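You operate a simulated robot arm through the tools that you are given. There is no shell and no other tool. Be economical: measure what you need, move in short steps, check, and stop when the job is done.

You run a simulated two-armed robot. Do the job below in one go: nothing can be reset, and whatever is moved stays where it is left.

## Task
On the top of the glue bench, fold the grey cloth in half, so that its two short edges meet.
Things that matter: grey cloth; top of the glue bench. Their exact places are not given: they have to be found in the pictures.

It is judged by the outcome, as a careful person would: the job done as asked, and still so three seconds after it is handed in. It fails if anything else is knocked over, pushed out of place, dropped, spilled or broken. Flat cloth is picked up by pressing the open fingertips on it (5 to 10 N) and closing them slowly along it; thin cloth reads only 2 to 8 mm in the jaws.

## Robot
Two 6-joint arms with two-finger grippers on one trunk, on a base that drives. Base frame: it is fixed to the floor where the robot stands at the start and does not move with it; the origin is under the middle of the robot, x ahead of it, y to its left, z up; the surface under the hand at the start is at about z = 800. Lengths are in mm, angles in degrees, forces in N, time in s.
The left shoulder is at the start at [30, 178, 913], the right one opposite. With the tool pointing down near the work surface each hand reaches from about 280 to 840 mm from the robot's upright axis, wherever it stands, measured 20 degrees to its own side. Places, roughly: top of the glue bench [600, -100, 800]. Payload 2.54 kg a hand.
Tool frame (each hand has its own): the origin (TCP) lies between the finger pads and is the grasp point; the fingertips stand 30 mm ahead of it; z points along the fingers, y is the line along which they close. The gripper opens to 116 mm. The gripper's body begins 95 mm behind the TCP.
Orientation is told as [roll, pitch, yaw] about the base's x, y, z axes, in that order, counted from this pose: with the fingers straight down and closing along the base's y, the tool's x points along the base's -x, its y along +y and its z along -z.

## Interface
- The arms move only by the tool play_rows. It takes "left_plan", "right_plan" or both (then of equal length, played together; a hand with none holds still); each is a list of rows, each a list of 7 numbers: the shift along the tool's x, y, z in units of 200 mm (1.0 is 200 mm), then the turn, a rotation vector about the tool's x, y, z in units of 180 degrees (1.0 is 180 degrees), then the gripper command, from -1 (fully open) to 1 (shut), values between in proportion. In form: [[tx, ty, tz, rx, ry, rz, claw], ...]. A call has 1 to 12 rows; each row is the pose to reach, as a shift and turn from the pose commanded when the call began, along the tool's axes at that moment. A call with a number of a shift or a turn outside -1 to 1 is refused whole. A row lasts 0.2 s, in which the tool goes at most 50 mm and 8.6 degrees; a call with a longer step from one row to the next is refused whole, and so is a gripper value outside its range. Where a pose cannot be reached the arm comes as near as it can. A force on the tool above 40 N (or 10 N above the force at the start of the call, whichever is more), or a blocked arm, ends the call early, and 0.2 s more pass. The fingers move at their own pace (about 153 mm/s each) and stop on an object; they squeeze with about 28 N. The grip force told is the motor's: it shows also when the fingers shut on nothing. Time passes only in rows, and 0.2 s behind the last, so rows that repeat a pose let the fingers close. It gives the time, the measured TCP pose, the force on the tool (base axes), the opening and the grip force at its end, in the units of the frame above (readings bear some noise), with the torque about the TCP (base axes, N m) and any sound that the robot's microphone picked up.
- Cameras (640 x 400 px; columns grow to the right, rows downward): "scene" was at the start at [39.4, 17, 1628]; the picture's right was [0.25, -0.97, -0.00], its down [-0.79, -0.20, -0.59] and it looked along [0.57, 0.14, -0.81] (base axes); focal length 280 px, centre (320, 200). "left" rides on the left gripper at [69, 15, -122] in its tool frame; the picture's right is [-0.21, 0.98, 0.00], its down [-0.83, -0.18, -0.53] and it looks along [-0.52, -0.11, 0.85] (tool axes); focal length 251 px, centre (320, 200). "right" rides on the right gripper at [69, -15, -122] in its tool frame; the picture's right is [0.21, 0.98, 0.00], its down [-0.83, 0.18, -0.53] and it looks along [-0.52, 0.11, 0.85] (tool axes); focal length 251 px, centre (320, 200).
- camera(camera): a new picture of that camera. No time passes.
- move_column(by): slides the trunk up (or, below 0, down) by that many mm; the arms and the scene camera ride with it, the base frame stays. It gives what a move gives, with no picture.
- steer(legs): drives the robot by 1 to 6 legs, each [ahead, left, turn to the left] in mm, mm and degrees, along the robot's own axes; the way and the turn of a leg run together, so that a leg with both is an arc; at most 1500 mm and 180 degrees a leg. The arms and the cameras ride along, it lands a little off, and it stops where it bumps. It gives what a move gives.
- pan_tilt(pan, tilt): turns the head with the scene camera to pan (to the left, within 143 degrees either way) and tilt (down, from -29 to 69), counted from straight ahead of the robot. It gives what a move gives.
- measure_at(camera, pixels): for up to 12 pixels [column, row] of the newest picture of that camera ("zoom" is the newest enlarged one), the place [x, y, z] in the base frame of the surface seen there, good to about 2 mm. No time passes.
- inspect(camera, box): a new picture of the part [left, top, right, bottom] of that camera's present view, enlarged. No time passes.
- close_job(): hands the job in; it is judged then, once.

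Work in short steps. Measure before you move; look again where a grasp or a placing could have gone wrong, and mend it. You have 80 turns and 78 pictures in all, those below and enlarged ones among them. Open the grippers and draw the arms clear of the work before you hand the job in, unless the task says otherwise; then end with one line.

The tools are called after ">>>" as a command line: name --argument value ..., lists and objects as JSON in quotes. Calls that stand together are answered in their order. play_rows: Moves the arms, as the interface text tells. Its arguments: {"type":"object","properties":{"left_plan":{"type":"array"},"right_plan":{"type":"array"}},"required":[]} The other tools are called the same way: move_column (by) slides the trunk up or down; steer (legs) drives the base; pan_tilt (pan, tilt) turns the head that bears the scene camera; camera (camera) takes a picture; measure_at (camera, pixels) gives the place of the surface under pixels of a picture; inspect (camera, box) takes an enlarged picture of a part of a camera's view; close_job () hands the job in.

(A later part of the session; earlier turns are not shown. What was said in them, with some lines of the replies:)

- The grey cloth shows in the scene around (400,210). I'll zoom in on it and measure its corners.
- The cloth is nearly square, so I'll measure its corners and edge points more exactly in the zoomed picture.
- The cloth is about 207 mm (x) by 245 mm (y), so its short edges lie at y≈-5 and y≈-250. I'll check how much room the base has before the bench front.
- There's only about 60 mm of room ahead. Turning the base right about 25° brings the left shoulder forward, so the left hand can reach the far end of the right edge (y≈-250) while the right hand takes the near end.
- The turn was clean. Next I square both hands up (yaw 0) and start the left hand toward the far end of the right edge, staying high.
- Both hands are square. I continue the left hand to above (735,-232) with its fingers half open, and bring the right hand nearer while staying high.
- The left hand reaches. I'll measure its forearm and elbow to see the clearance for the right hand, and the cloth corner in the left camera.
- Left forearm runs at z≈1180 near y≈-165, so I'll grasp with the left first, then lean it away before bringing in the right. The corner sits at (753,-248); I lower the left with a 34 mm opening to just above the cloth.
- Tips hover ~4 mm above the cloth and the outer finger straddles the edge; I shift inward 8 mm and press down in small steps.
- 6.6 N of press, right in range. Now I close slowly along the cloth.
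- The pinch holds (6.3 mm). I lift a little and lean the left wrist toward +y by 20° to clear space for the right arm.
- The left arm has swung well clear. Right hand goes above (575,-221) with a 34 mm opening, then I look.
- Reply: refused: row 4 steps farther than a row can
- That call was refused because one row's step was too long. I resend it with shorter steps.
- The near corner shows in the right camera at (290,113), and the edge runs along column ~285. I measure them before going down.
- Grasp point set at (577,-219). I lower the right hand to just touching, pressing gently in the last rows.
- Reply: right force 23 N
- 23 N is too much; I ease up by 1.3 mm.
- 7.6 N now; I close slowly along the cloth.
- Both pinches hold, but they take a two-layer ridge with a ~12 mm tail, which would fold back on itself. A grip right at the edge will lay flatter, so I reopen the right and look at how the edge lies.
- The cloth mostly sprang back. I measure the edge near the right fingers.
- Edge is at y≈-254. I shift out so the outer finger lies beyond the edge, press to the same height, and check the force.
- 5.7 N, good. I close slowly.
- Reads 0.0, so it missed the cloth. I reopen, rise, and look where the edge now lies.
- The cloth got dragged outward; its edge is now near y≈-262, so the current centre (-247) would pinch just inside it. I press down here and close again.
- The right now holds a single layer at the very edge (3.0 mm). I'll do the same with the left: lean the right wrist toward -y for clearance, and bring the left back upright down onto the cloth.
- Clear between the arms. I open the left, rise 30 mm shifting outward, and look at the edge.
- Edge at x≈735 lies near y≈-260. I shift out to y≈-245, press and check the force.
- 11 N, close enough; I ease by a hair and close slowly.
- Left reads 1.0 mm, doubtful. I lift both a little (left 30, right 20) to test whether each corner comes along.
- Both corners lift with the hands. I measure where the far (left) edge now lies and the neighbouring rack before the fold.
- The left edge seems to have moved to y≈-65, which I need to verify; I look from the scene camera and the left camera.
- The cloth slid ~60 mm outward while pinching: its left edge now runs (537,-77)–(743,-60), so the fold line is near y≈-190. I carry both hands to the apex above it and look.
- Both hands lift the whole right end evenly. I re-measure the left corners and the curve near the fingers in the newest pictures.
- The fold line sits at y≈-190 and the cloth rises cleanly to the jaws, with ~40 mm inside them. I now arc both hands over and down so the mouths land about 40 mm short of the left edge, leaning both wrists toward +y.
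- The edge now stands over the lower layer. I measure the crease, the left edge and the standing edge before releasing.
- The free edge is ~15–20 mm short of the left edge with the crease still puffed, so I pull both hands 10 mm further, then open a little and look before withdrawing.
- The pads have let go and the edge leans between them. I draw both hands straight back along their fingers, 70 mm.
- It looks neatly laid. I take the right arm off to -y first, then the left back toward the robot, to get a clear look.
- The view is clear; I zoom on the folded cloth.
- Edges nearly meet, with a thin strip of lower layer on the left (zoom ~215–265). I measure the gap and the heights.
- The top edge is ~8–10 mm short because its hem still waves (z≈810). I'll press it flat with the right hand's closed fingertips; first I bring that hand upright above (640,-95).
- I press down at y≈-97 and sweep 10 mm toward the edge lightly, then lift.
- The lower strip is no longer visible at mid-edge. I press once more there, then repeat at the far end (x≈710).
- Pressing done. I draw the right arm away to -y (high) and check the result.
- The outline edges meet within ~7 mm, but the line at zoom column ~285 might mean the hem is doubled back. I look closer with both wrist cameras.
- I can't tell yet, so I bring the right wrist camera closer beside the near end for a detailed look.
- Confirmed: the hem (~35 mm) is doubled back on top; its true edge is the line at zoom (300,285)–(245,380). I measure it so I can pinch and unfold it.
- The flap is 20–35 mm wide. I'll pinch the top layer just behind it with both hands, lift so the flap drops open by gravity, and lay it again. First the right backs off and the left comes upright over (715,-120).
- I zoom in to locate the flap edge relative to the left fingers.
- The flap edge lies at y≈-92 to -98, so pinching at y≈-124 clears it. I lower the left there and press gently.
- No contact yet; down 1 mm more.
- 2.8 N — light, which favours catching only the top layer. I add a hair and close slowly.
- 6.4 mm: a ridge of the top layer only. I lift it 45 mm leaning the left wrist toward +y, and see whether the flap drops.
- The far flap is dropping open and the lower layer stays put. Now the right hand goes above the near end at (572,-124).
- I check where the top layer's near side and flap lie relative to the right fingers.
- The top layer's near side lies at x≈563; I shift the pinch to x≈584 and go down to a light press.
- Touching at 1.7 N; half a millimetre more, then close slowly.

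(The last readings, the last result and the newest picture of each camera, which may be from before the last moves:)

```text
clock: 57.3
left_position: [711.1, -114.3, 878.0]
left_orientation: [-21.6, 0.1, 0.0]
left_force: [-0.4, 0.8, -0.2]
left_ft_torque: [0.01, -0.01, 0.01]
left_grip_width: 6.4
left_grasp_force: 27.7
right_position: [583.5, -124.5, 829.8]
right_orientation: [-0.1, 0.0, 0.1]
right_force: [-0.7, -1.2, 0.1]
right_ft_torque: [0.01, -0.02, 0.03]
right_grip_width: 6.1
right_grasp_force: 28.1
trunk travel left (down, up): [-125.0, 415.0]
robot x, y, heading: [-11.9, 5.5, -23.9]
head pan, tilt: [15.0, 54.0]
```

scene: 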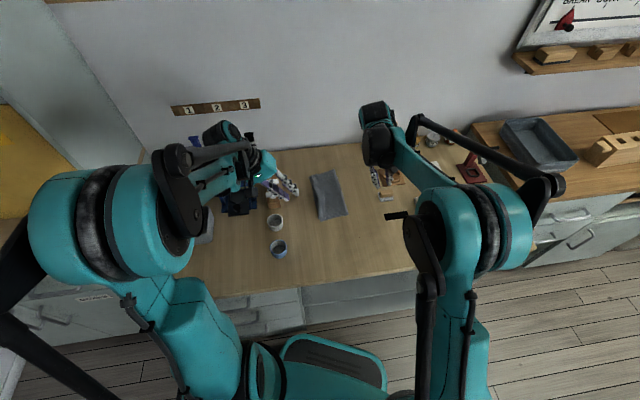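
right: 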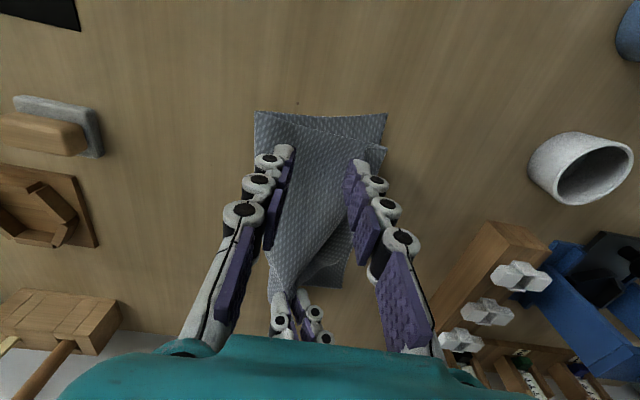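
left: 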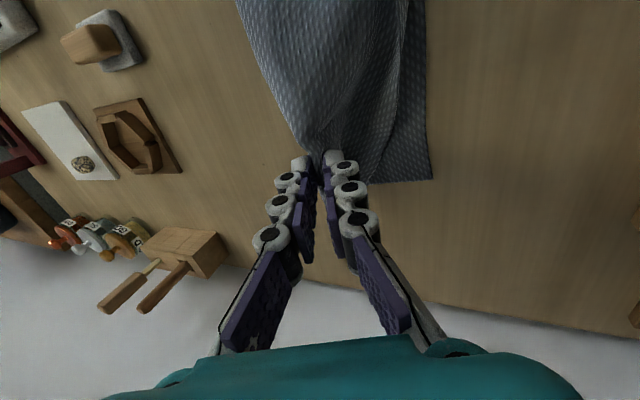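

Both hold 6 mm ridges. I lift both to ~72 mm tip height, drifting slightly to -y over the crease, so the flap hangs and opens.

>>> play_rows --left_plan '[[0, -0.02, -0.01, 0, 0, 0, 1], [0, -0.05, -0.025, 0, 0, 0, 1], [0, -0.09, -0.05, 0, 0, 0, 1], [0, -0.135, -0.07, 0, 0, 0, 1], [0, -0.135, -0.07, 0, 0, 0, 1], [0, -0.135, -0.07, 0, 0, 0, 1]]' --right_plan '[[0, -0.02, -0.09, 0, 0, 0, 1], [0, -0.05, -0.18, 0, 0, 0, 1], [0, -0.08, -0.27, 0, 0, 0, 1], [0, -0.105, -0.36, 0, 0, 0, 1], [0, -0.105, -0.36, 0, 0, 0, 1], [0, -0.105, -0.36, 0, 0, 0, 1]]'

>>> inspect --camera "scene" --box '[285, 155, 375, 230]'

>>> camera --camera "right"

```text
clock: 58.7
left_position: [710.0, -135.6, 898.9]
left_orientation: [-21.6, -0.1, -0.1]
left_force: [0.1, -0.4, -0.6]
left_ft_torque: [0.0, -0.02, -0.01]
left_grip_width: 6.0
left_grasp_force: 28.0
right_position: [583.3, -145.2, 903.2]
right_orientation: [0.0, -0.1, -0.1]
right_force: [0.1, 0.3, 0.3]
right_ft_torque: [0.03, 0.01, 0.04]
right_grip_width: 5.9
right_grasp_force: 27.9
trunk travel left (down, up): [-125.0, 415.0]
robot x, y, heading: [-9.3, 6.7, -23.6]
head pan, tilt: [15.0, 54.0]
```

```text
5.33 times, centred on (330, 192) of scene
```

zoom: 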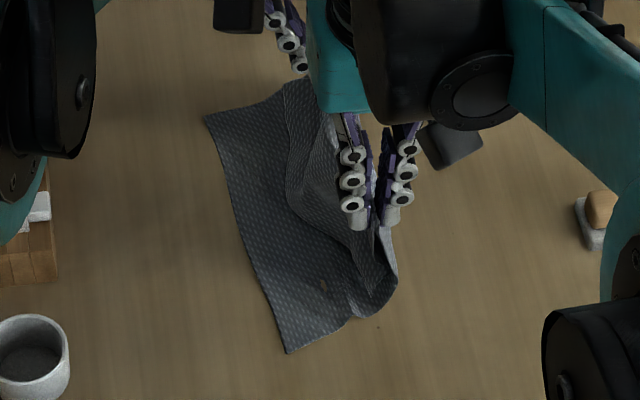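

```text
18 pictures are left
```

right: 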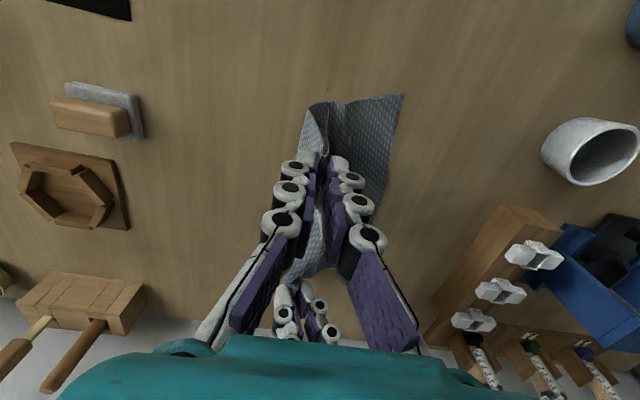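

The hem now hangs open. I measure the lower left edge, the hem edge and crease region before laying it down.

>>> measure_at --camera "zoom" --pixels '[[207, 118], [244, 235], [287, 350], [287, 90], [287, 150], [290, 195], [340, 240], [365, 290], [350, 316], [394, 275], [385, 235], [310, 150]]'

```text
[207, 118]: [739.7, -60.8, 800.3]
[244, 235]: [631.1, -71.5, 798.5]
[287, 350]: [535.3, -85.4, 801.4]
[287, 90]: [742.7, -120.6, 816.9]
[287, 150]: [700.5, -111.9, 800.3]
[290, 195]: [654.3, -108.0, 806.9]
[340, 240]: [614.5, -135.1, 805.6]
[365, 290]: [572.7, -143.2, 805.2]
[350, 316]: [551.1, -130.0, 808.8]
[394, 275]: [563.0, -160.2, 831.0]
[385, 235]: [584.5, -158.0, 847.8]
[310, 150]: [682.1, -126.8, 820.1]
```

The hem hangs with its edge at y≈-110 to -140. I first carry both hands outward (high) so the edge hangs over the left edge, also restoring x, then look.

>>> play_rows --left_plan '[[0.003, 0.08, -0.05, 0, 0, 0, 1], [0.007, 0.165, -0.09, 0, 0, 0, 1], [0.011, 0.25, -0.13, 0, 0, 0, 1], [0.015, 0.335, -0.16, 0, 0, 0, 1], [0.015, 0.335, -0.16, 0, 0, 0, 1], [0.015, 0.335, -0.16, 0, 0, 0, 1]]' --right_plan '[[0.025, 0.075, -0.015, 0, 0, 0, 1], [0.05, 0.15, -0.025, 0, 0, 0, 1], [0.075, 0.225, -0.02, 0, 0, 0, 1], [0.1, 0.3, -0.015, 0, 0, 0, 1], [0.1, 0.3, -0.015, 0, 0, 0, 1], [0.1, 0.3, -0.015, 0, 0, 0, 1]]'

>>> camera --camera "right"

>>> camera --camera "left"

```text
clock: 60.1
left_position: [708.1, -59.9, 904.6]
left_orientation: [-21.6, 0.0, 0.0]
left_force: [0.1, -0.2, -0.1]
left_ft_torque: [-0.01, 0.0, 0.01]
left_grip_width: 6.3
left_grasp_force: 27.9
right_position: [563.3, -85.6, 905.0]
right_orientation: [0.0, 0.0, 0.0]
right_force: [0.4, -0.1, -0.6]
right_ft_torque: [0.02, -0.08, 0.02]
right_grip_width: 6.0
right_grasp_force: 27.6
trunk travel left (down, up): [-125.0, 415.0]
robot x, y, heading: [-10.0, 5.7, -23.9]
head pan, tilt: [15.0, 54.0]
```

```text
17 pictures are left
```

right: 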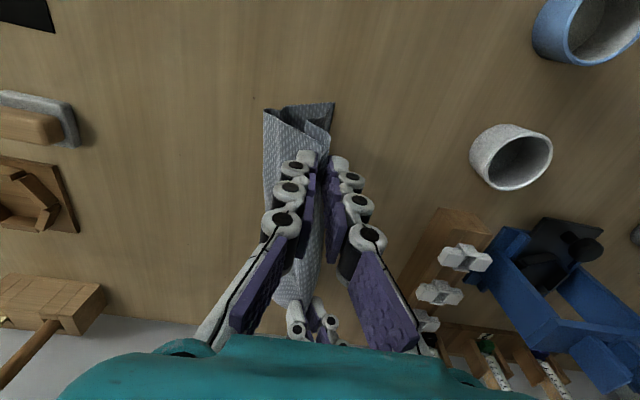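

```text
16 pictures are left
```

left: 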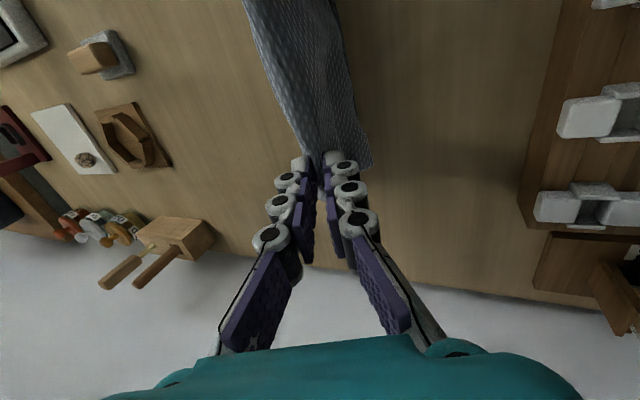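

I zoom on the near end to see how the hem hangs relative to the lower edge.

>>> inspect --camera "right" --box '[240, 85, 400, 185]'

>>> measure_at --camera "zoom" --pixels '[[370, 75], [360, 150], [325, 140], [270, 150], [260, 175], [335, 145], [95, 105], [340, 180], [365, 130]]'

>>> measure_at --camera "left" --pixels '[[370, 165], [355, 110], [345, 50], [335, 5], [335, 120], [320, 60]]'

```text
4.00 times, centred on (320, 135) of right
```

zoom: 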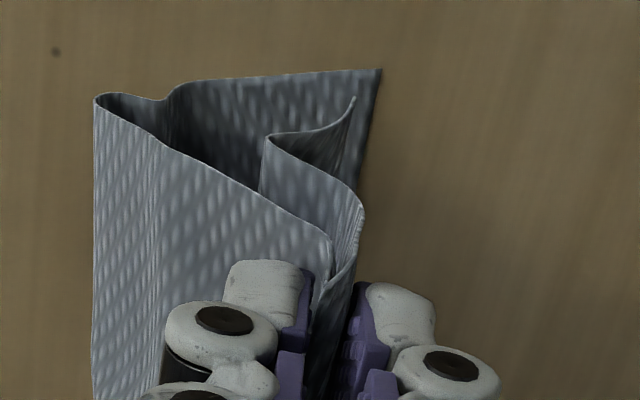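

```text
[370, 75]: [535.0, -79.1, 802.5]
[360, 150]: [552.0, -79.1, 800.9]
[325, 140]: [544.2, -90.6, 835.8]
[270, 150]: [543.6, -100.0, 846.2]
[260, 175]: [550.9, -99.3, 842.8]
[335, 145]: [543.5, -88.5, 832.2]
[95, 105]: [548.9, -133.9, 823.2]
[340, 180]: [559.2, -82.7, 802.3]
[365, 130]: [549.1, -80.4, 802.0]
```

```text
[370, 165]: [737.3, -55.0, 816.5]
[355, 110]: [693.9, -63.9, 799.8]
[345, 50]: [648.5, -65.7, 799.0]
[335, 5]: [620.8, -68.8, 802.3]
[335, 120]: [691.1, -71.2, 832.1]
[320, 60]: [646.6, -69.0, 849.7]
```

The near hem hangs in an S-curl. I raise both 27 mm to let it straighten, then lower diagonally toward -y so the hem trails outward onto the lower layer.

>>> play_rows --left_plan '[[0, 0.005, -0.07, 0, 0, 0, 1], [0, 0.01, -0.138, 0, 0, 0, 1], [0, 0.01, -0.138, 0, 0, 0, 1], [0, 0.01, -0.138, 0, 0, 0, 1], [0, -0.01, -0.075, 0, 0, 0, 1], [0, -0.032, -0.014, 0, 0, 0, 1], [0, -0.047, 0.065, 0, 0, 0, 1], [0, -0.062, 0.143, 0, 0, 0, 1], [0, -0.083, 0.213, 0, 0, 0, 1], [0, -0.103, 0.283, 0, 0, 0, 1]]' --right_plan '[[0, 0.03, -0.07, 0, 0, 0, 1], [0, 0.06, -0.14, 0, 0, 0, 1], [0, 0.06, -0.14, 0, 0, 0, 1], [0, 0.06, -0.14, 0, 0, 0, 1], [0, 0.02, -0.08, 0, 0, 0, 1], [0, -0.025, -0.025, 0, 0, 0, 1], [0, -0.07, 0.04, 0, 0, 0, 1], [0, -0.11, 0.11, 0, 0, 0, 1], [0, -0.155, 0.165, 0, 0, 0, 1], [0, -0.2, 0.225, 0, 0, 0, 1]]'

>>> inspect --camera "right" --box '[220, 85, 420, 225]'

>>> inspect --camera "left" --box '[220, 0, 420, 200]'

```text
clock: 62.3
left_position: [708.9, -102.4, 861.1]
left_orientation: [-21.6, 0.0, 0.0]
left_force: [0.3, -0.6, 0.5]
left_ft_torque: [0.0, 0.0, -0.02]
left_grip_width: 6.4
left_grasp_force: 28.2
right_position: [564.3, -124.9, 860.6]
right_orientation: [0.0, 0.0, 0.0]
right_force: [0.3, 0.5, -0.5]
right_ft_torque: [-0.01, 0.0, 0.01]
right_grip_width: 5.7
right_grasp_force: 28.0
trunk travel left (down, up): [-125.0, 415.0]
robot x, y, heading: [-15.4, 6.7, -23.9]
head pan, tilt: [15.0, 54.0]
```

```text
2.86 times, centred on (320, 155) of right
```

zoom: 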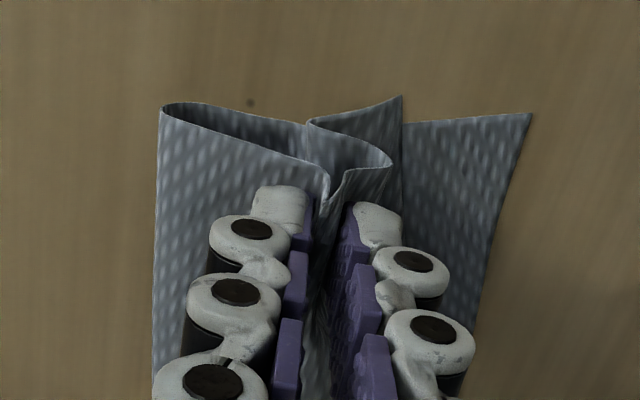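

```text
2.00 times, centred on (320, 100) of left
```

zoom: 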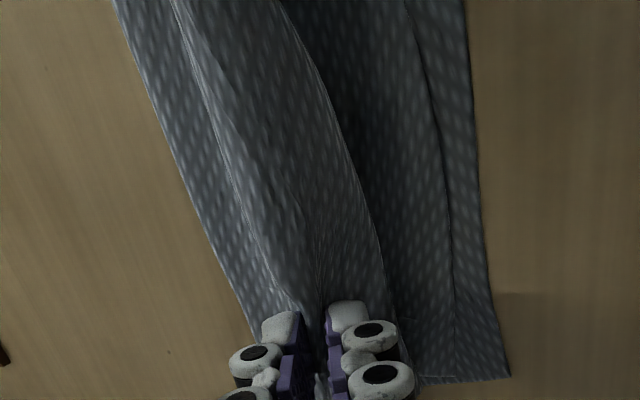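

The near hem still has a Z; the far one trails well. I keep dragging both toward -y at low height to pull the hem straight, then lower.

>>> play_rows --left_plan '[[0, -0.058, 0.023, 0, 0, 0, 1], [0, -0.116, 0.046, 0, 0, 0, 1], [0, -0.116, 0.046, 0, 0, 0, 1], [0, -0.112, 0.1, 0, 0, 0, 1], [0, -0.108, 0.16, 0, 0, 0, 1]]' --right_plan '[[0, -0.075, 0, 0, 0, 0, 1], [0, -0.15, 0, 0, 0, 0, 1], [0, -0.15, 0, 0, 0, 0, 1], [0, -0.17, 0.055, 0, 0, 0, 1], [0, -0.19, 0.11, 0, 0, 0, 1]]'

>>> inspect --camera "right" --box '[220, 85, 420, 225]'

```text
clock: 63.5
left_position: [707.8, -134.0, 836.7]
left_orientation: [-21.6, 0.1, -0.1]
left_force: [-0.4, -0.1, 0.4]
left_ft_torque: [-0.01, 0.04, 0.02]
left_grip_width: 6.5
left_grasp_force: 28.4
right_position: [563.8, -161.8, 838.7]
right_orientation: [0.0, 0.0, 0.0]
right_force: [0.4, 0.2, -1.2]
right_ft_torque: [-0.03, 0.02, 0.01]
right_grip_width: 6.0
right_grasp_force: 27.9
trunk travel left (down, up): [-125.0, 415.0]
robot x, y, heading: [-12.5, 9.3, -23.9]
head pan, tilt: [15.0, 54.0]
```

```text
2.86 times, centred on (320, 155) of right
```

zoom: 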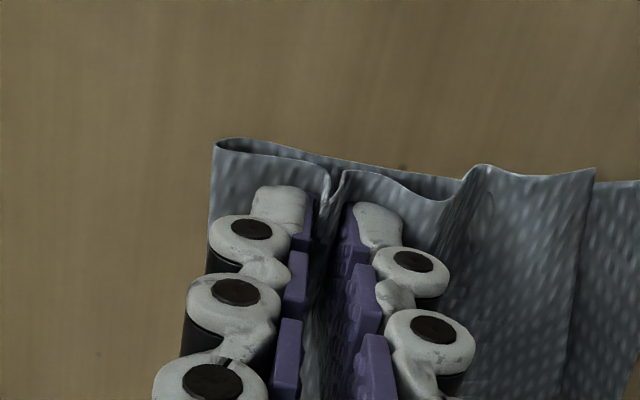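

The hem is now unfolded and trails outward properly (edge at zoom column ~590). I release both and lift straight up.

>>> play_rows --left_plan '[[0, 0, 0, 0, 0, 0, 0.85], [0, 0, 0, 0, 0, 0, 0.7], [0, 0, -0.05, 0, 0, 0, 0.6], [0, 0, -0.2, 0, 0, 0, 0.6], [0, 0, -0.4, 0, 0, 0, 0.6]]' --right_plan '[[0, 0, 0, 0, 0, 0, 0.85], [0, 0, 0, 0, 0, 0, 0.7], [0, 0, -0.05, 0, 0, 0, 0.6], [0, 0, -0.2, 0, 0, 0, 0.6], [0, 0, -0.4, 0, 0, 0, 0.6]]'

>>> play_rows --right_plan '[[0, -0.2, -0.1, 0, 0, 0, 1], [0, -0.4, -0.1, 0, 0, 0, 1], [0, -0.6, -0.1, 0, 0, 0, 1], [0, -0.75, -0.1, 0, 0, 0, 1]]'

>>> play_rows --left_plan '[[0.0, 0.01, -0.2, 0, 0, 0, 0.6], [0.1, 0.15, -0.3, 0, 0, 0, 0.6], [0.3, 0.25, -0.35, 0, 0, 0, 0.6], [0.5, 0.35, -0.35, 0, 0, 0, 0.6], [0.7, 0.45, -0.35, 0, 0, 0, 0.6], [0.9, 0.5, -0.35, 0, 0, 0, 0.6]]'

>>> inspect --camera "scene" --box '[285, 155, 375, 230]'

```text
clock: 64.7
left_position: [706.3, -103.5, 913.7]
left_orientation: [-21.6, -0.1, -0.1]
left_force: [-0.2, -0.1, -0.2]
left_ft_torque: [0.02, -0.02, 0.0]
left_grip_width: 23.2
left_grasp_force: 0.1
right_position: [565.2, -163.5, 920.5]
right_orientation: [0.0, -0.1, 0.0]
right_force: [-0.3, -0.3, 0.2]
right_ft_torque: [0.01, -0.01, 0.01]
right_grip_width: 23.2
right_grasp_force: 0.0
trunk travel left (down, up): [-125.0, 415.0]
robot x, y, heading: [-13.6, 3.7, -23.7]
head pan, tilt: [15.0, 54.0]
```

```text
clock: 65.7
left_position: [707.6, -103.9, 912.4]
left_orientation: [-21.6, 0.0, 0.1]
left_force: [0.5, -0.3, -0.5]
left_ft_torque: [-0.03, 0.01, 0.04]
left_grip_width: 23.3
left_grasp_force: 0.0
right_position: [563.2, -312.4, 939.4]
right_orientation: [0.0, 0.0, 0.0]
right_force: [-0.3, 0.4, -0.1]
right_ft_torque: [0.03, 0.01, 0.0]
right_grip_width: 0.0
right_grasp_force: 27.9
trunk travel left (down, up): [-125.0, 415.0]
robot x, y, heading: [-14.0, 8.0, -23.8]
head pan, tilt: [15.0, 54.0]
```

```text
clock: 67.1
left_position: [528.5, 15.1, 941.8]
left_orientation: [-21.6, 0.0, 0.0]
left_force: [0.3, 0.4, 0.1]
left_ft_torque: [0.0, -0.02, 0.02]
left_grip_width: 23.4
left_grasp_force: 0.1
right_position: [563.2, -312.3, 939.8]
right_orientation: [0.0, -0.1, 0.0]
right_force: [-0.4, -0.3, -0.5]
right_ft_torque: [0.02, -0.02, 0.01]
right_grip_width: 0.0
right_grasp_force: 27.9
trunk travel left (down, up): [-125.0, 415.0]
robot x, y, heading: [-16.4, 3.5, -23.8]
head pan, tilt: [15.0, 54.0]
```

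```text
5.33 times, centred on (330, 192) of scene
```

zoom: 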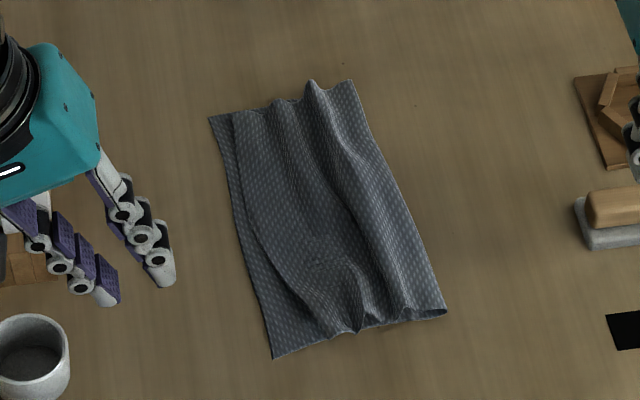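

The hem is open now with some wrinkles to smooth out. I measure the edges and the crease.

>>> measure_at --camera "zoom" --pixels '[[209, 118], [240, 235], [273, 356], [233, 112], [250, 220], [290, 290], [333, 335], [352, 82], [398, 190], [445, 312], [355, 270], [315, 120]]'

```text
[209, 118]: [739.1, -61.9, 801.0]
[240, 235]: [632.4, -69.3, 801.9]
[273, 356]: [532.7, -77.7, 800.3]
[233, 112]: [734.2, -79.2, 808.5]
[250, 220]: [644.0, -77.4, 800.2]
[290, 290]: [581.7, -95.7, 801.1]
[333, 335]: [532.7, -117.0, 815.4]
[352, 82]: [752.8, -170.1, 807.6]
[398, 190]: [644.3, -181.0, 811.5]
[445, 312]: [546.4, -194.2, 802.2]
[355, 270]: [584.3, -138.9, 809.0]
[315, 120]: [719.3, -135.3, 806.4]
```

The near corner needs ~+37 mm, the middle ~+10, the far ~+17. Pressing and dragging the top layer worked before, so I do that at the near corner first: touch down at (560,-122) and drag to y≈-87.

>>> play_rows --right_plan '[[0, 0.2, 0.05, 0, 0, 0, 1], [0.005, 0.4, 0.12, 0, 0, 0, 1], [0.01, 0.6, 0.2, 0, 0, 0, 1], [0.015, 0.8, 0.3, 0, 0, 0, 1], [0.015, 0.95, 0.42, 0, 0, 0, 1], [0.015, 0.95, 0.51, 0, 0, 0, 1], [0.015, 0.95, 0.535, 0, 0, 0, 1]]'

>>> play_rows --right_plan '[[0, 0.03, 0.002, 0, 0, 0, 1], [0, 0.06, 0.002, 0, 0, 0, 1], [0, 0.09, 0.002, 0, 0, 0, 1], [0, 0.12, 0.002, 0, 0, 0, 1], [0, 0.15, 0.002, 0, 0, 0, 1], [0, 0.18, 0.002, 0, 0, 0, 1], [0, 0.18, 0.002, 0, 0, 0, 1]]'

>>> inspect --camera "right" --box '[220, 50, 420, 225]'

```text
clock: 68.7
left_position: [529.0, 16.7, 941.5]
left_orientation: [-21.7, 0.0, -0.1]
left_force: [-0.5, -0.7, -0.9]
left_ft_torque: [-0.03, 0.03, -0.05]
left_grip_width: 23.1
left_grasp_force: 0.1
right_position: [559.4, -123.1, 832.2]
right_orientation: [0.0, 0.0, 0.0]
right_force: [0.8, 0.6, -0.5]
right_ft_torque: [-0.02, 0.01, 0.01]
right_grip_width: 0.0
right_grasp_force: 27.7
trunk travel left (down, up): [-125.0, 415.0]
robot x, y, heading: [-10.5, 4.5, -23.7]
head pan, tilt: [15.0, 54.0]
```

```text
clock: 70.3
left_position: [530.2, 16.0, 939.7]
left_orientation: [-21.7, 0.0, 0.0]
left_force: [0.0, -0.4, -0.3]
left_ft_torque: [0.01, 0.06, 0.01]
left_grip_width: 23.2
left_grasp_force: 0.0
right_position: [560.0, -86.9, 831.1]
right_orientation: [0.0, 0.1, 0.0]
right_force: [-0.1, 0.0, 0.5]
right_ft_torque: [0.02, -0.02, 0.01]
right_grip_width: 0.0
right_grasp_force: 28.0
trunk travel left (down, up): [-125.0, 415.0]
robot x, y, heading: [-11.6, 5.9, -23.7]
head pan, tilt: [15.0, 54.0]
```

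```text
2.29 times, centred on (320, 138) of right
```

zoom: 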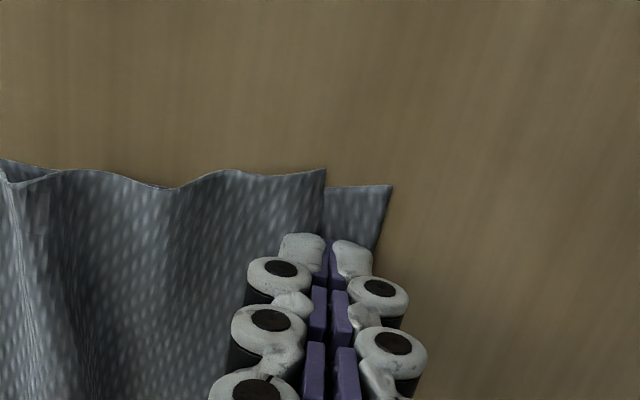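

The corner moved about halfway (gap ≈17 mm left). I repeat with slightly more pressure: touch at y≈-113 and drag to -92.

>>> play_rows --right_plan '[[0, 0, -0.1, 0, 0, 0, 1], [0, -0.13, -0.1, 0, 0, 0, 1], [0, -0.13, -0.02, 0, 0, 0, 1], [0, -0.13, 0.005, 0, 0, 0, 1], [0, -0.1, 0.007, 0, 0, 0, 1], [0, -0.07, 0.007, 0, 0, 0, 1], [0, -0.04, 0.007, 0, 0, 0, 1], [0, -0.01, 0.007, 0, 0, 0, 1], [0, -0.01, 0.007, 0, 0, 0, 1]]'

>>> inspect --camera "right" --box '[220, 50, 420, 225]'

>>> measure_at --camera "zoom" --pixels '[[388, 190], [322, 175], [345, 190], [380, 225], [200, 190]]'

```text
clock: 72.3
left_position: [528.8, 16.1, 941.4]
left_orientation: [-21.6, 0.0, 0.0]
left_force: [0.1, 0.9, -0.3]
left_ft_torque: [-0.01, -0.01, -0.01]
left_grip_width: 23.5
left_grasp_force: 0.0
right_position: [559.3, -88.3, 830.3]
right_orientation: [0.0, 0.0, -0.1]
right_force: [-0.9, 0.3, -0.2]
right_ft_torque: [0.01, 0.0, 0.0]
right_grip_width: 0.0
right_grasp_force: 28.1
trunk travel left (down, up): [-125.0, 415.0]
robot x, y, heading: [-11.0, 6.7, -23.7]
head pan, tilt: [15.0, 54.0]
```

```text
2.29 times, centred on (320, 138) of right
```

zoom: 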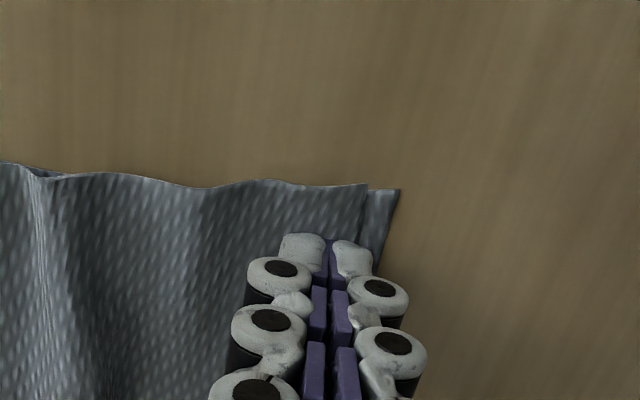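

```text
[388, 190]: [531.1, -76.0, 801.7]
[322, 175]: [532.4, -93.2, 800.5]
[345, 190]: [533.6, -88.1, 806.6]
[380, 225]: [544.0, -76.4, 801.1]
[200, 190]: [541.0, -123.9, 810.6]
```

The gap at the near corner is down to ~8 mm. One more short drag here, then move over to the far corner and mid-edge with the same stroke.

>>> play_rows --right_plan '[[0, 0, -0.1, 0, 0, 0, 1], [0, -0.08, -0.1, 0, 0, 0, 1], [0, -0.08, 0.0, 0, 0, 0, 1], [0, -0.05, 0.002, 0, 0, 0, 1], [0, -0.02, 0.002, 0, 0, 0, 1], [0, 0.01, 0.002, 0, 0, 0, 1], [0, 0.02, 0.002, 0, 0, 0, 1], [0, 0.02, -0.15, 0, 0, 0, 1], [-0.2, -0.05, -0.15, 0, 0, 0, 1], [-0.4, -0.05, -0.15, 0, 0, 0, 1], [-0.6, -0.05, -0.15, 0, 0, 0, 1], [-0.78, -0.05, -0.15, 0, 0, 0, 1]]'

>>> play_rows --right_plan '[[0, 0, 0.13, 0, 0, 0, 1], [0, 0, 0.15, 0, 0, 0, 1], [0, 0.025, 0.152, 0, 0, 0, 1], [0, 0.05, 0.152, 0, 0, 0, 1], [0, 0.075, 0.152, 0, 0, 0, 1], [0, 0.1, 0.152, 0, 0, 0, 1], [0, 0.1, 0.0, 0, 0, 0, 1], [0.2, 0.02, 0.0, 0, 0, 0, 1], [0.38, 0.0, 0.0, 0, 0, 0, 1]]'

>>> play_rows --right_plan '[[0, 0, 0.13, 0, 0, 0, 1], [0, 0, 0.15, 0, 0, 0, 1], [0, 0.02, 0.152, 0, 0, 0, 1], [0, 0.04, 0.152, 0, 0, 0, 1], [0, 0.06, 0.152, 0, 0, 0, 1], [0, 0.06, 0.0, 0, 0, 0, 1], [0, 0.06, -0.15, 0, 0, 0, 1], [0, -0.14, -0.2, 0, 0, 0, 1], [0, -0.34, -0.2, 0, 0, 0, 1], [0, -0.54, -0.2, 0, 0, 0, 1], [0, -0.74, -0.2, 0, 0, 0, 1], [0, -0.94, -0.2, 0, 0, 0, 1]]'

>>> inspect --camera "scene" --box '[285, 155, 375, 230]'

```text
clock: 74.9
left_position: [530.5, 16.1, 940.6]
left_orientation: [-21.5, 0.0, 0.0]
left_force: [0.2, -0.4, 0.6]
left_ft_torque: [0.01, 0.0, 0.02]
left_grip_width: 23.2
left_grasp_force: 0.0
right_position: [716.3, -99.7, 859.2]
right_orientation: [0.0, 0.0, 0.0]
right_force: [0.4, 0.7, -0.5]
right_ft_torque: [0.01, 0.0, 0.0]
right_grip_width: 0.0
right_grasp_force: 28.7
trunk travel left (down, up): [-125.0, 415.0]
robot x, y, heading: [-10.2, 6.4, -23.6]
head pan, tilt: [15.0, 54.0]
```

```text
clock: 76.9
left_position: [529.4, 16.3, 941.1]
left_orientation: [-21.6, 0.0, 0.0]
left_force: [-0.6, 0.2, -0.2]
left_ft_torque: [0.0, 0.01, -0.02]
left_grip_width: 23.2
left_grasp_force: 0.0
right_position: [641.6, -96.6, 860.7]
right_orientation: [-0.1, 0.0, 0.0]
right_force: [-0.2, -0.1, -0.7]
right_ft_torque: [0.02, -0.02, -0.01]
right_grip_width: 0.2
right_grasp_force: 27.9
trunk travel left (down, up): [-125.0, 415.0]
robot x, y, heading: [-12.1, 3.9, -24.1]
head pan, tilt: [15.0, 54.0]
```

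```text
clock: 79.5
left_position: [530.2, 15.2, 940.6]
left_orientation: [-21.5, 0.0, 0.0]
left_force: [0.5, 0.3, 0.1]
left_ft_torque: [0.05, -0.03, -0.01]
left_grip_width: 23.2
left_grasp_force: 0.1
right_position: [639.5, -288.8, 899.8]
right_orientation: [0.0, -0.1, 0.1]
right_force: [0.5, 0.5, -0.1]
right_ft_torque: [0.07, 0.02, -0.01]
right_grip_width: 0.1
right_grasp_force: 27.8
trunk travel left (down, up): [-125.0, 415.0]
robot x, y, heading: [-7.9, 2.3, -23.6]
head pan, tilt: [15.0, 54.0]
```

```text
5.33 times, centred on (330, 192) of scene
```

zoom: 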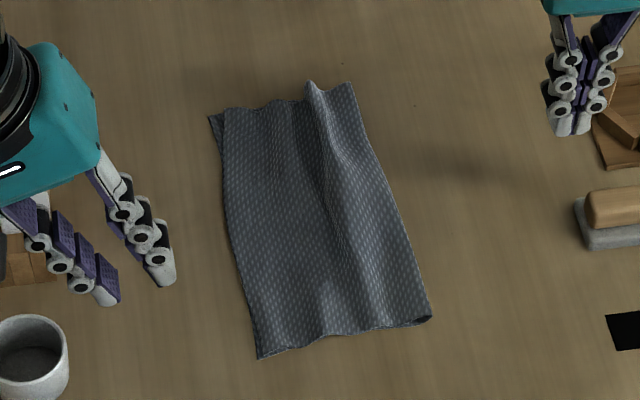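

Now the edges nearly coincide all along, with a ridge remaining near the crease. I measure.

>>> measure_at --camera "zoom" --pixels '[[209, 119], [224, 112], [228, 230], [245, 290], [258, 357], [312, 84], [330, 190], [350, 84], [390, 195], [430, 317], [280, 200]]'

```text
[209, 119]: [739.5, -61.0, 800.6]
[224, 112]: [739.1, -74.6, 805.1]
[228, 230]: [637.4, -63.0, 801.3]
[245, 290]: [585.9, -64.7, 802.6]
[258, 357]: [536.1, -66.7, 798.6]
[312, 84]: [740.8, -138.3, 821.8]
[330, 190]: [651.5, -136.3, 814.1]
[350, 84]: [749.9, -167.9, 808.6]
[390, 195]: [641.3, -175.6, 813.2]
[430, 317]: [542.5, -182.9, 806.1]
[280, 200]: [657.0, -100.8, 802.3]
```

The far corner is ~12 mm short, the near one slightly over. I do two more drags at the far corner with a touch more pressure.

>>> play_rows --right_plan '[[-0.08, 0.19, 0, 0, 0, 0, 1], [-0.16, 0.38, 0, 0, 0, 0, 1], [-0.24, 0.57, 0, 0, 0, 0, 1], [-0.32, 0.76, 0, 0, 0, 0, 1], [-0.41, 0.93, 0.08, 0, 0, 0, 1], [-0.43, 0.94, 0.27, 0, 0, 0, 1], [-0.43, 0.94, 0.345, 0, 0, 0, 1]]'

>>> play_rows --right_plan '[[0, 0.02, 0.005, 0, 0, 0, 1], [0, 0.05, 0.005, 0, 0, 0, 1], [0, 0.08, 0.005, 0, 0, 0, 1], [0, 0.1, 0.005, 0, 0, 0, 1], [0, 0.1, -0.1, 0, 0, 0, 1], [0, 0.03, -0.1, 0, 0, 0, 1], [0, 0.03, 0.0, 0, 0, 0, 1], [0, 0.05, 0.006, 0, 0, 0, 1], [0, 0.08, 0.006, 0, 0, 0, 1], [0, 0.1, 0.006, 0, 0, 0, 1], [0, 0.1, -0.1, 0, 0, 0, 1]]'

>>> inspect --camera "right" --box '[220, 50, 420, 225]'

```text
clock: 81.1
left_position: [529.4, 14.5, 941.0]
left_orientation: [-21.7, 0.0, 0.0]
left_force: [-0.3, 0.7, -0.5]
left_ft_torque: [0.0, 0.02, -0.03]
left_grip_width: 23.3
left_grasp_force: 0.1
right_position: [717.6, -99.9, 830.2]
right_orientation: [-0.1, -0.2, 0.0]
right_force: [-0.7, -0.2, 0.1]
right_ft_torque: [0.0, -0.02, -0.01]
right_grip_width: 0.1
right_grasp_force: 27.9
right hand out of reach, approached as far as the arm can: row 6, 7
trunk travel left (down, up): [-125.0, 415.0]
robot x, y, heading: [-14.9, 7.2, -23.8]
head pan, tilt: [15.0, 54.0]
```

```text
clock: 83.5
left_position: [529.8, 13.9, 942.4]
left_orientation: [-21.6, -0.1, -0.1]
left_force: [0.8, 0.1, 0.3]
left_ft_torque: [-0.02, -0.04, 0.05]
left_grip_width: 23.3
left_grasp_force: 0.1
right_position: [717.0, -80.7, 851.4]
right_orientation: [0.0, -0.3, 0.0]
right_force: [0.4, 0.0, 0.7]
right_ft_torque: [0.0, 0.02, -0.03]
right_grip_width: 0.2
right_grasp_force: 28.0
right hand out of reach, approached as far as the arm can: row 4, 10
trunk travel left (down, up): [-125.0, 415.0]
robot x, y, heading: [-10.4, 8.7, -23.9]
head pan, tilt: [15.0, 54.0]
```

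```text
2.29 times, centred on (320, 138) of right
```

zoom: 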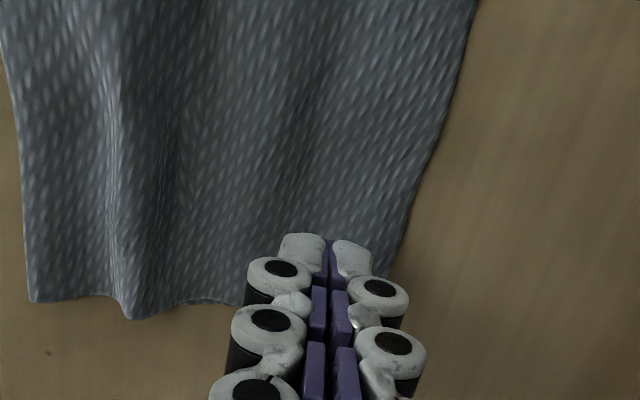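

No lower strip shows there now. Next I flatten the ridge: press on it at (700,-133) and stroke toward the crease, then the same at x≈640.

>>> play_rows --right_plan '[[0.03, -0.1, -0.08, 0, 0, 0, 1], [0.08, -0.26, -0.08, 0, 0, 0, 1], [0.08, -0.26, 0.03, 0, 0, 0, 1], [0.08, -0.26, 0.085, 0, 0, 0, 1], [0.08, -0.3, 0.085, 0, 0, 0, 1], [0.08, -0.36, 0.085, 0, 0, 0, 1], [0.08, -0.42, 0.085, 0, 0, 0, 1], [0.08, -0.46, -0.08, 0, 0, 0, 1]]'

>>> play_rows --right_plan '[[0.15, 0.1, 0, 0, 0, 0, 1], [0.3, 0.2, 0, 0, 0, 0, 1], [0.3, 0.2, 0.1, 0, 0, 0, 1], [0.3, 0.2, 0.165, 0, 0, 0, 1], [0.3, 0.15, 0.165, 0, 0, 0, 1], [0.3, 0.1, 0.165, 0, 0, 0, 1], [0.3, 0.04, 0.165, 0, 0, 0, 1], [0.3, 0.0, 0.0, 0, 0, 0, 1], [0.3, -0.2, -0.1, 0, 0, 0, 1], [0.3, -0.4, -0.15, 0, 0, 0, 1], [0.3, -0.6, -0.15, 0, 0, 0, 1]]'

>>> inspect --camera "scene" --box '[285, 155, 375, 230]'

```text
clock: 85.3
left_position: [528.0, 16.3, 940.6]
left_orientation: [-21.6, -0.1, 0.1]
left_force: [-0.1, -1.0, 0.9]
left_ft_torque: [-0.02, -0.05, 0.02]
left_grip_width: 23.1
left_grasp_force: 0.1
right_position: [703.4, -171.4, 867.4]
right_orientation: [0.0, 0.0, -0.1]
right_force: [-0.4, 0.1, 0.1]
right_ft_torque: [0.01, -0.01, -0.01]
right_grip_width: 0.0
right_grasp_force: 27.9
trunk travel left (down, up): [-125.0, 415.0]
robot x, y, heading: [-15.4, 6.0, -23.9]
head pan, tilt: [15.0, 54.0]
```

```text
clock: 87.7
left_position: [529.2, 15.7, 940.2]
left_orientation: [-21.5, -0.1, 0.1]
left_force: [-0.2, 0.2, -0.6]
left_ft_torque: [0.02, 0.02, -0.02]
left_grip_width: 23.2
left_grasp_force: 0.1
right_position: [641.5, -293.3, 900.9]
right_orientation: [0.2, 0.0, -0.1]
right_force: [-0.3, -0.3, 0.0]
right_ft_torque: [0.03, 0.02, -0.01]
right_grip_width: 0.0
right_grasp_force: 28.0
trunk travel left (down, up): [-125.0, 415.0]
robot x, y, heading: [-7.6, 5.8, -23.9]
head pan, tilt: [15.0, 54.0]
```

```text
5.33 times, centred on (330, 192) of scene
```

zoom: 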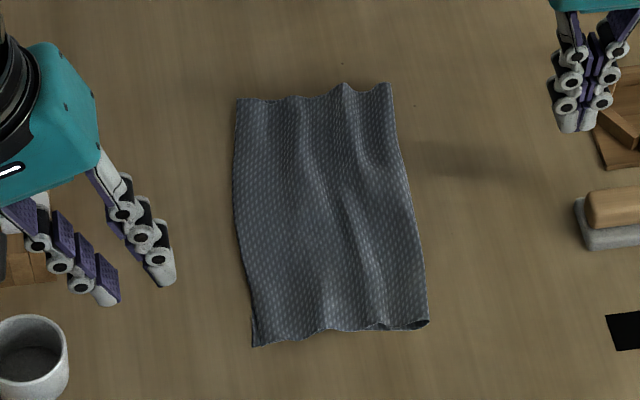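

It's neat and square now; the lower layer isn't visible at the left edge. I check from the left wrist camera whether the top overhangs, and measure.

>>> camera --camera "left"

>>> measure_at --camera "zoom" --pixels '[[238, 101], [236, 180], [241, 240], [253, 320], [254, 345], [388, 85], [408, 190], [427, 322], [345, 90], [325, 200]]'

```text
5 pictures are left
```

left: 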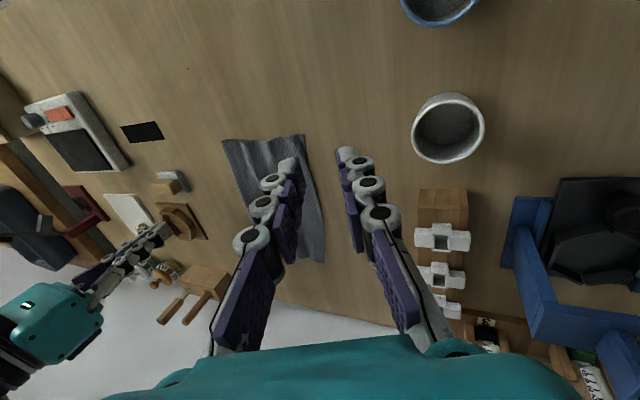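

```text
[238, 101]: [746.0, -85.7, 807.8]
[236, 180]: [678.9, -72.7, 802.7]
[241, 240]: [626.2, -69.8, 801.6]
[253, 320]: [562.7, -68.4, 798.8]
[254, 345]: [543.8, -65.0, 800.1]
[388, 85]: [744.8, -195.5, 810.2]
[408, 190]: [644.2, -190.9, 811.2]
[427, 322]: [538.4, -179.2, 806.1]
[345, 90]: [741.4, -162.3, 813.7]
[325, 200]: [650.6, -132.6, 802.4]
```

Fold width is now ~122 mm, exactly half of the 245 mm length. One enlarged look at the edge from the left camera to confirm.

>>> inspect --camera "left" --box '[210, 120, 350, 270]'

```text
2.67 times, centred on (280, 195) of left
```

zoom: 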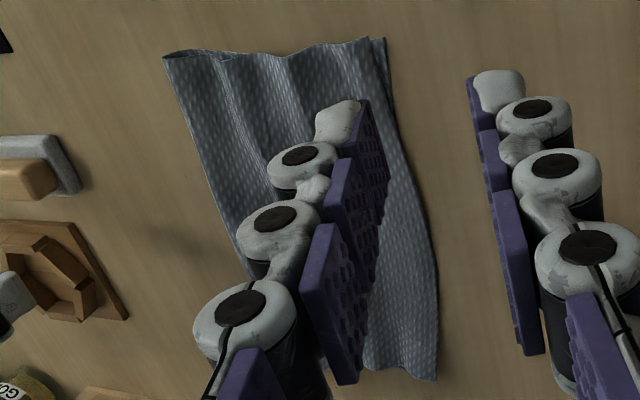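

Edges meet within a few mm and nothing else was disturbed. I raise both arms, draw them clear and open the grippers.

>>> play_rows --left_plan '[[0, 0, -0.15, 0, 0, 0, 0.6], [0.1, 0, -0.3, 0, 0, 0, 0.2], [0.25, 0, -0.4, 0, 0, 0, -0.5], [0.4, 0, -0.4, 0, 0, 0, -1], [0.4, 0, -0.4, 0, 0, 0, -1]]' --right_plan '[[0, 0, -0.15, 0, 0, 0, 0.6], [0.15, -0.05, -0.3, 0, 0, 0, 0.2], [0.35, -0.1, -0.35, 0, 0, 0, -0.5], [0.55, -0.15, -0.35, 0, 0, 0, -1], [0.55, -0.15, -0.35, 0, 0, 0, -1]]'

>>> camera --camera "scene"

```text
clock: 88.9
left_position: [450.4, 46.9, 1014.0]
left_orientation: [-21.6, 0.0, 0.0]
left_force: [-0.4, 0.1, -0.3]
left_ft_torque: [0.01, 0.0, -0.01]
left_grip_width: 116.1
left_grasp_force: 0.1
right_position: [532.8, -322.8, 967.4]
right_orientation: [0.0, 0.1, -0.1]
right_force: [0.0, -0.9, -0.5]
right_ft_torque: [-0.02, 0.03, -0.03]
right_grip_width: 116.0
right_grasp_force: 0.1
trunk travel left (down, up): [-125.0, 415.0]
robot x, y, heading: [-9.8, 5.4, -23.7]
head pan, tilt: [15.0, 54.0]
```

```text
3 pictures are left
5 turns are left
```

scene: 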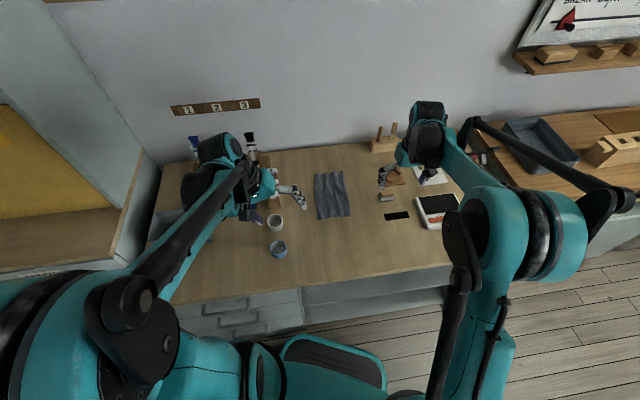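

The cloth lies folded at (332,195), the arms are clear, the grippers open and the other items in place. I hand in.

>>> close_job

```text
The job is handed in.
```

The grey cloth is folded in half on the glue bench: its short edges meet to within a few mm where I could see them, with slight wrinkles left in the top layer, and the other items stand where they were.
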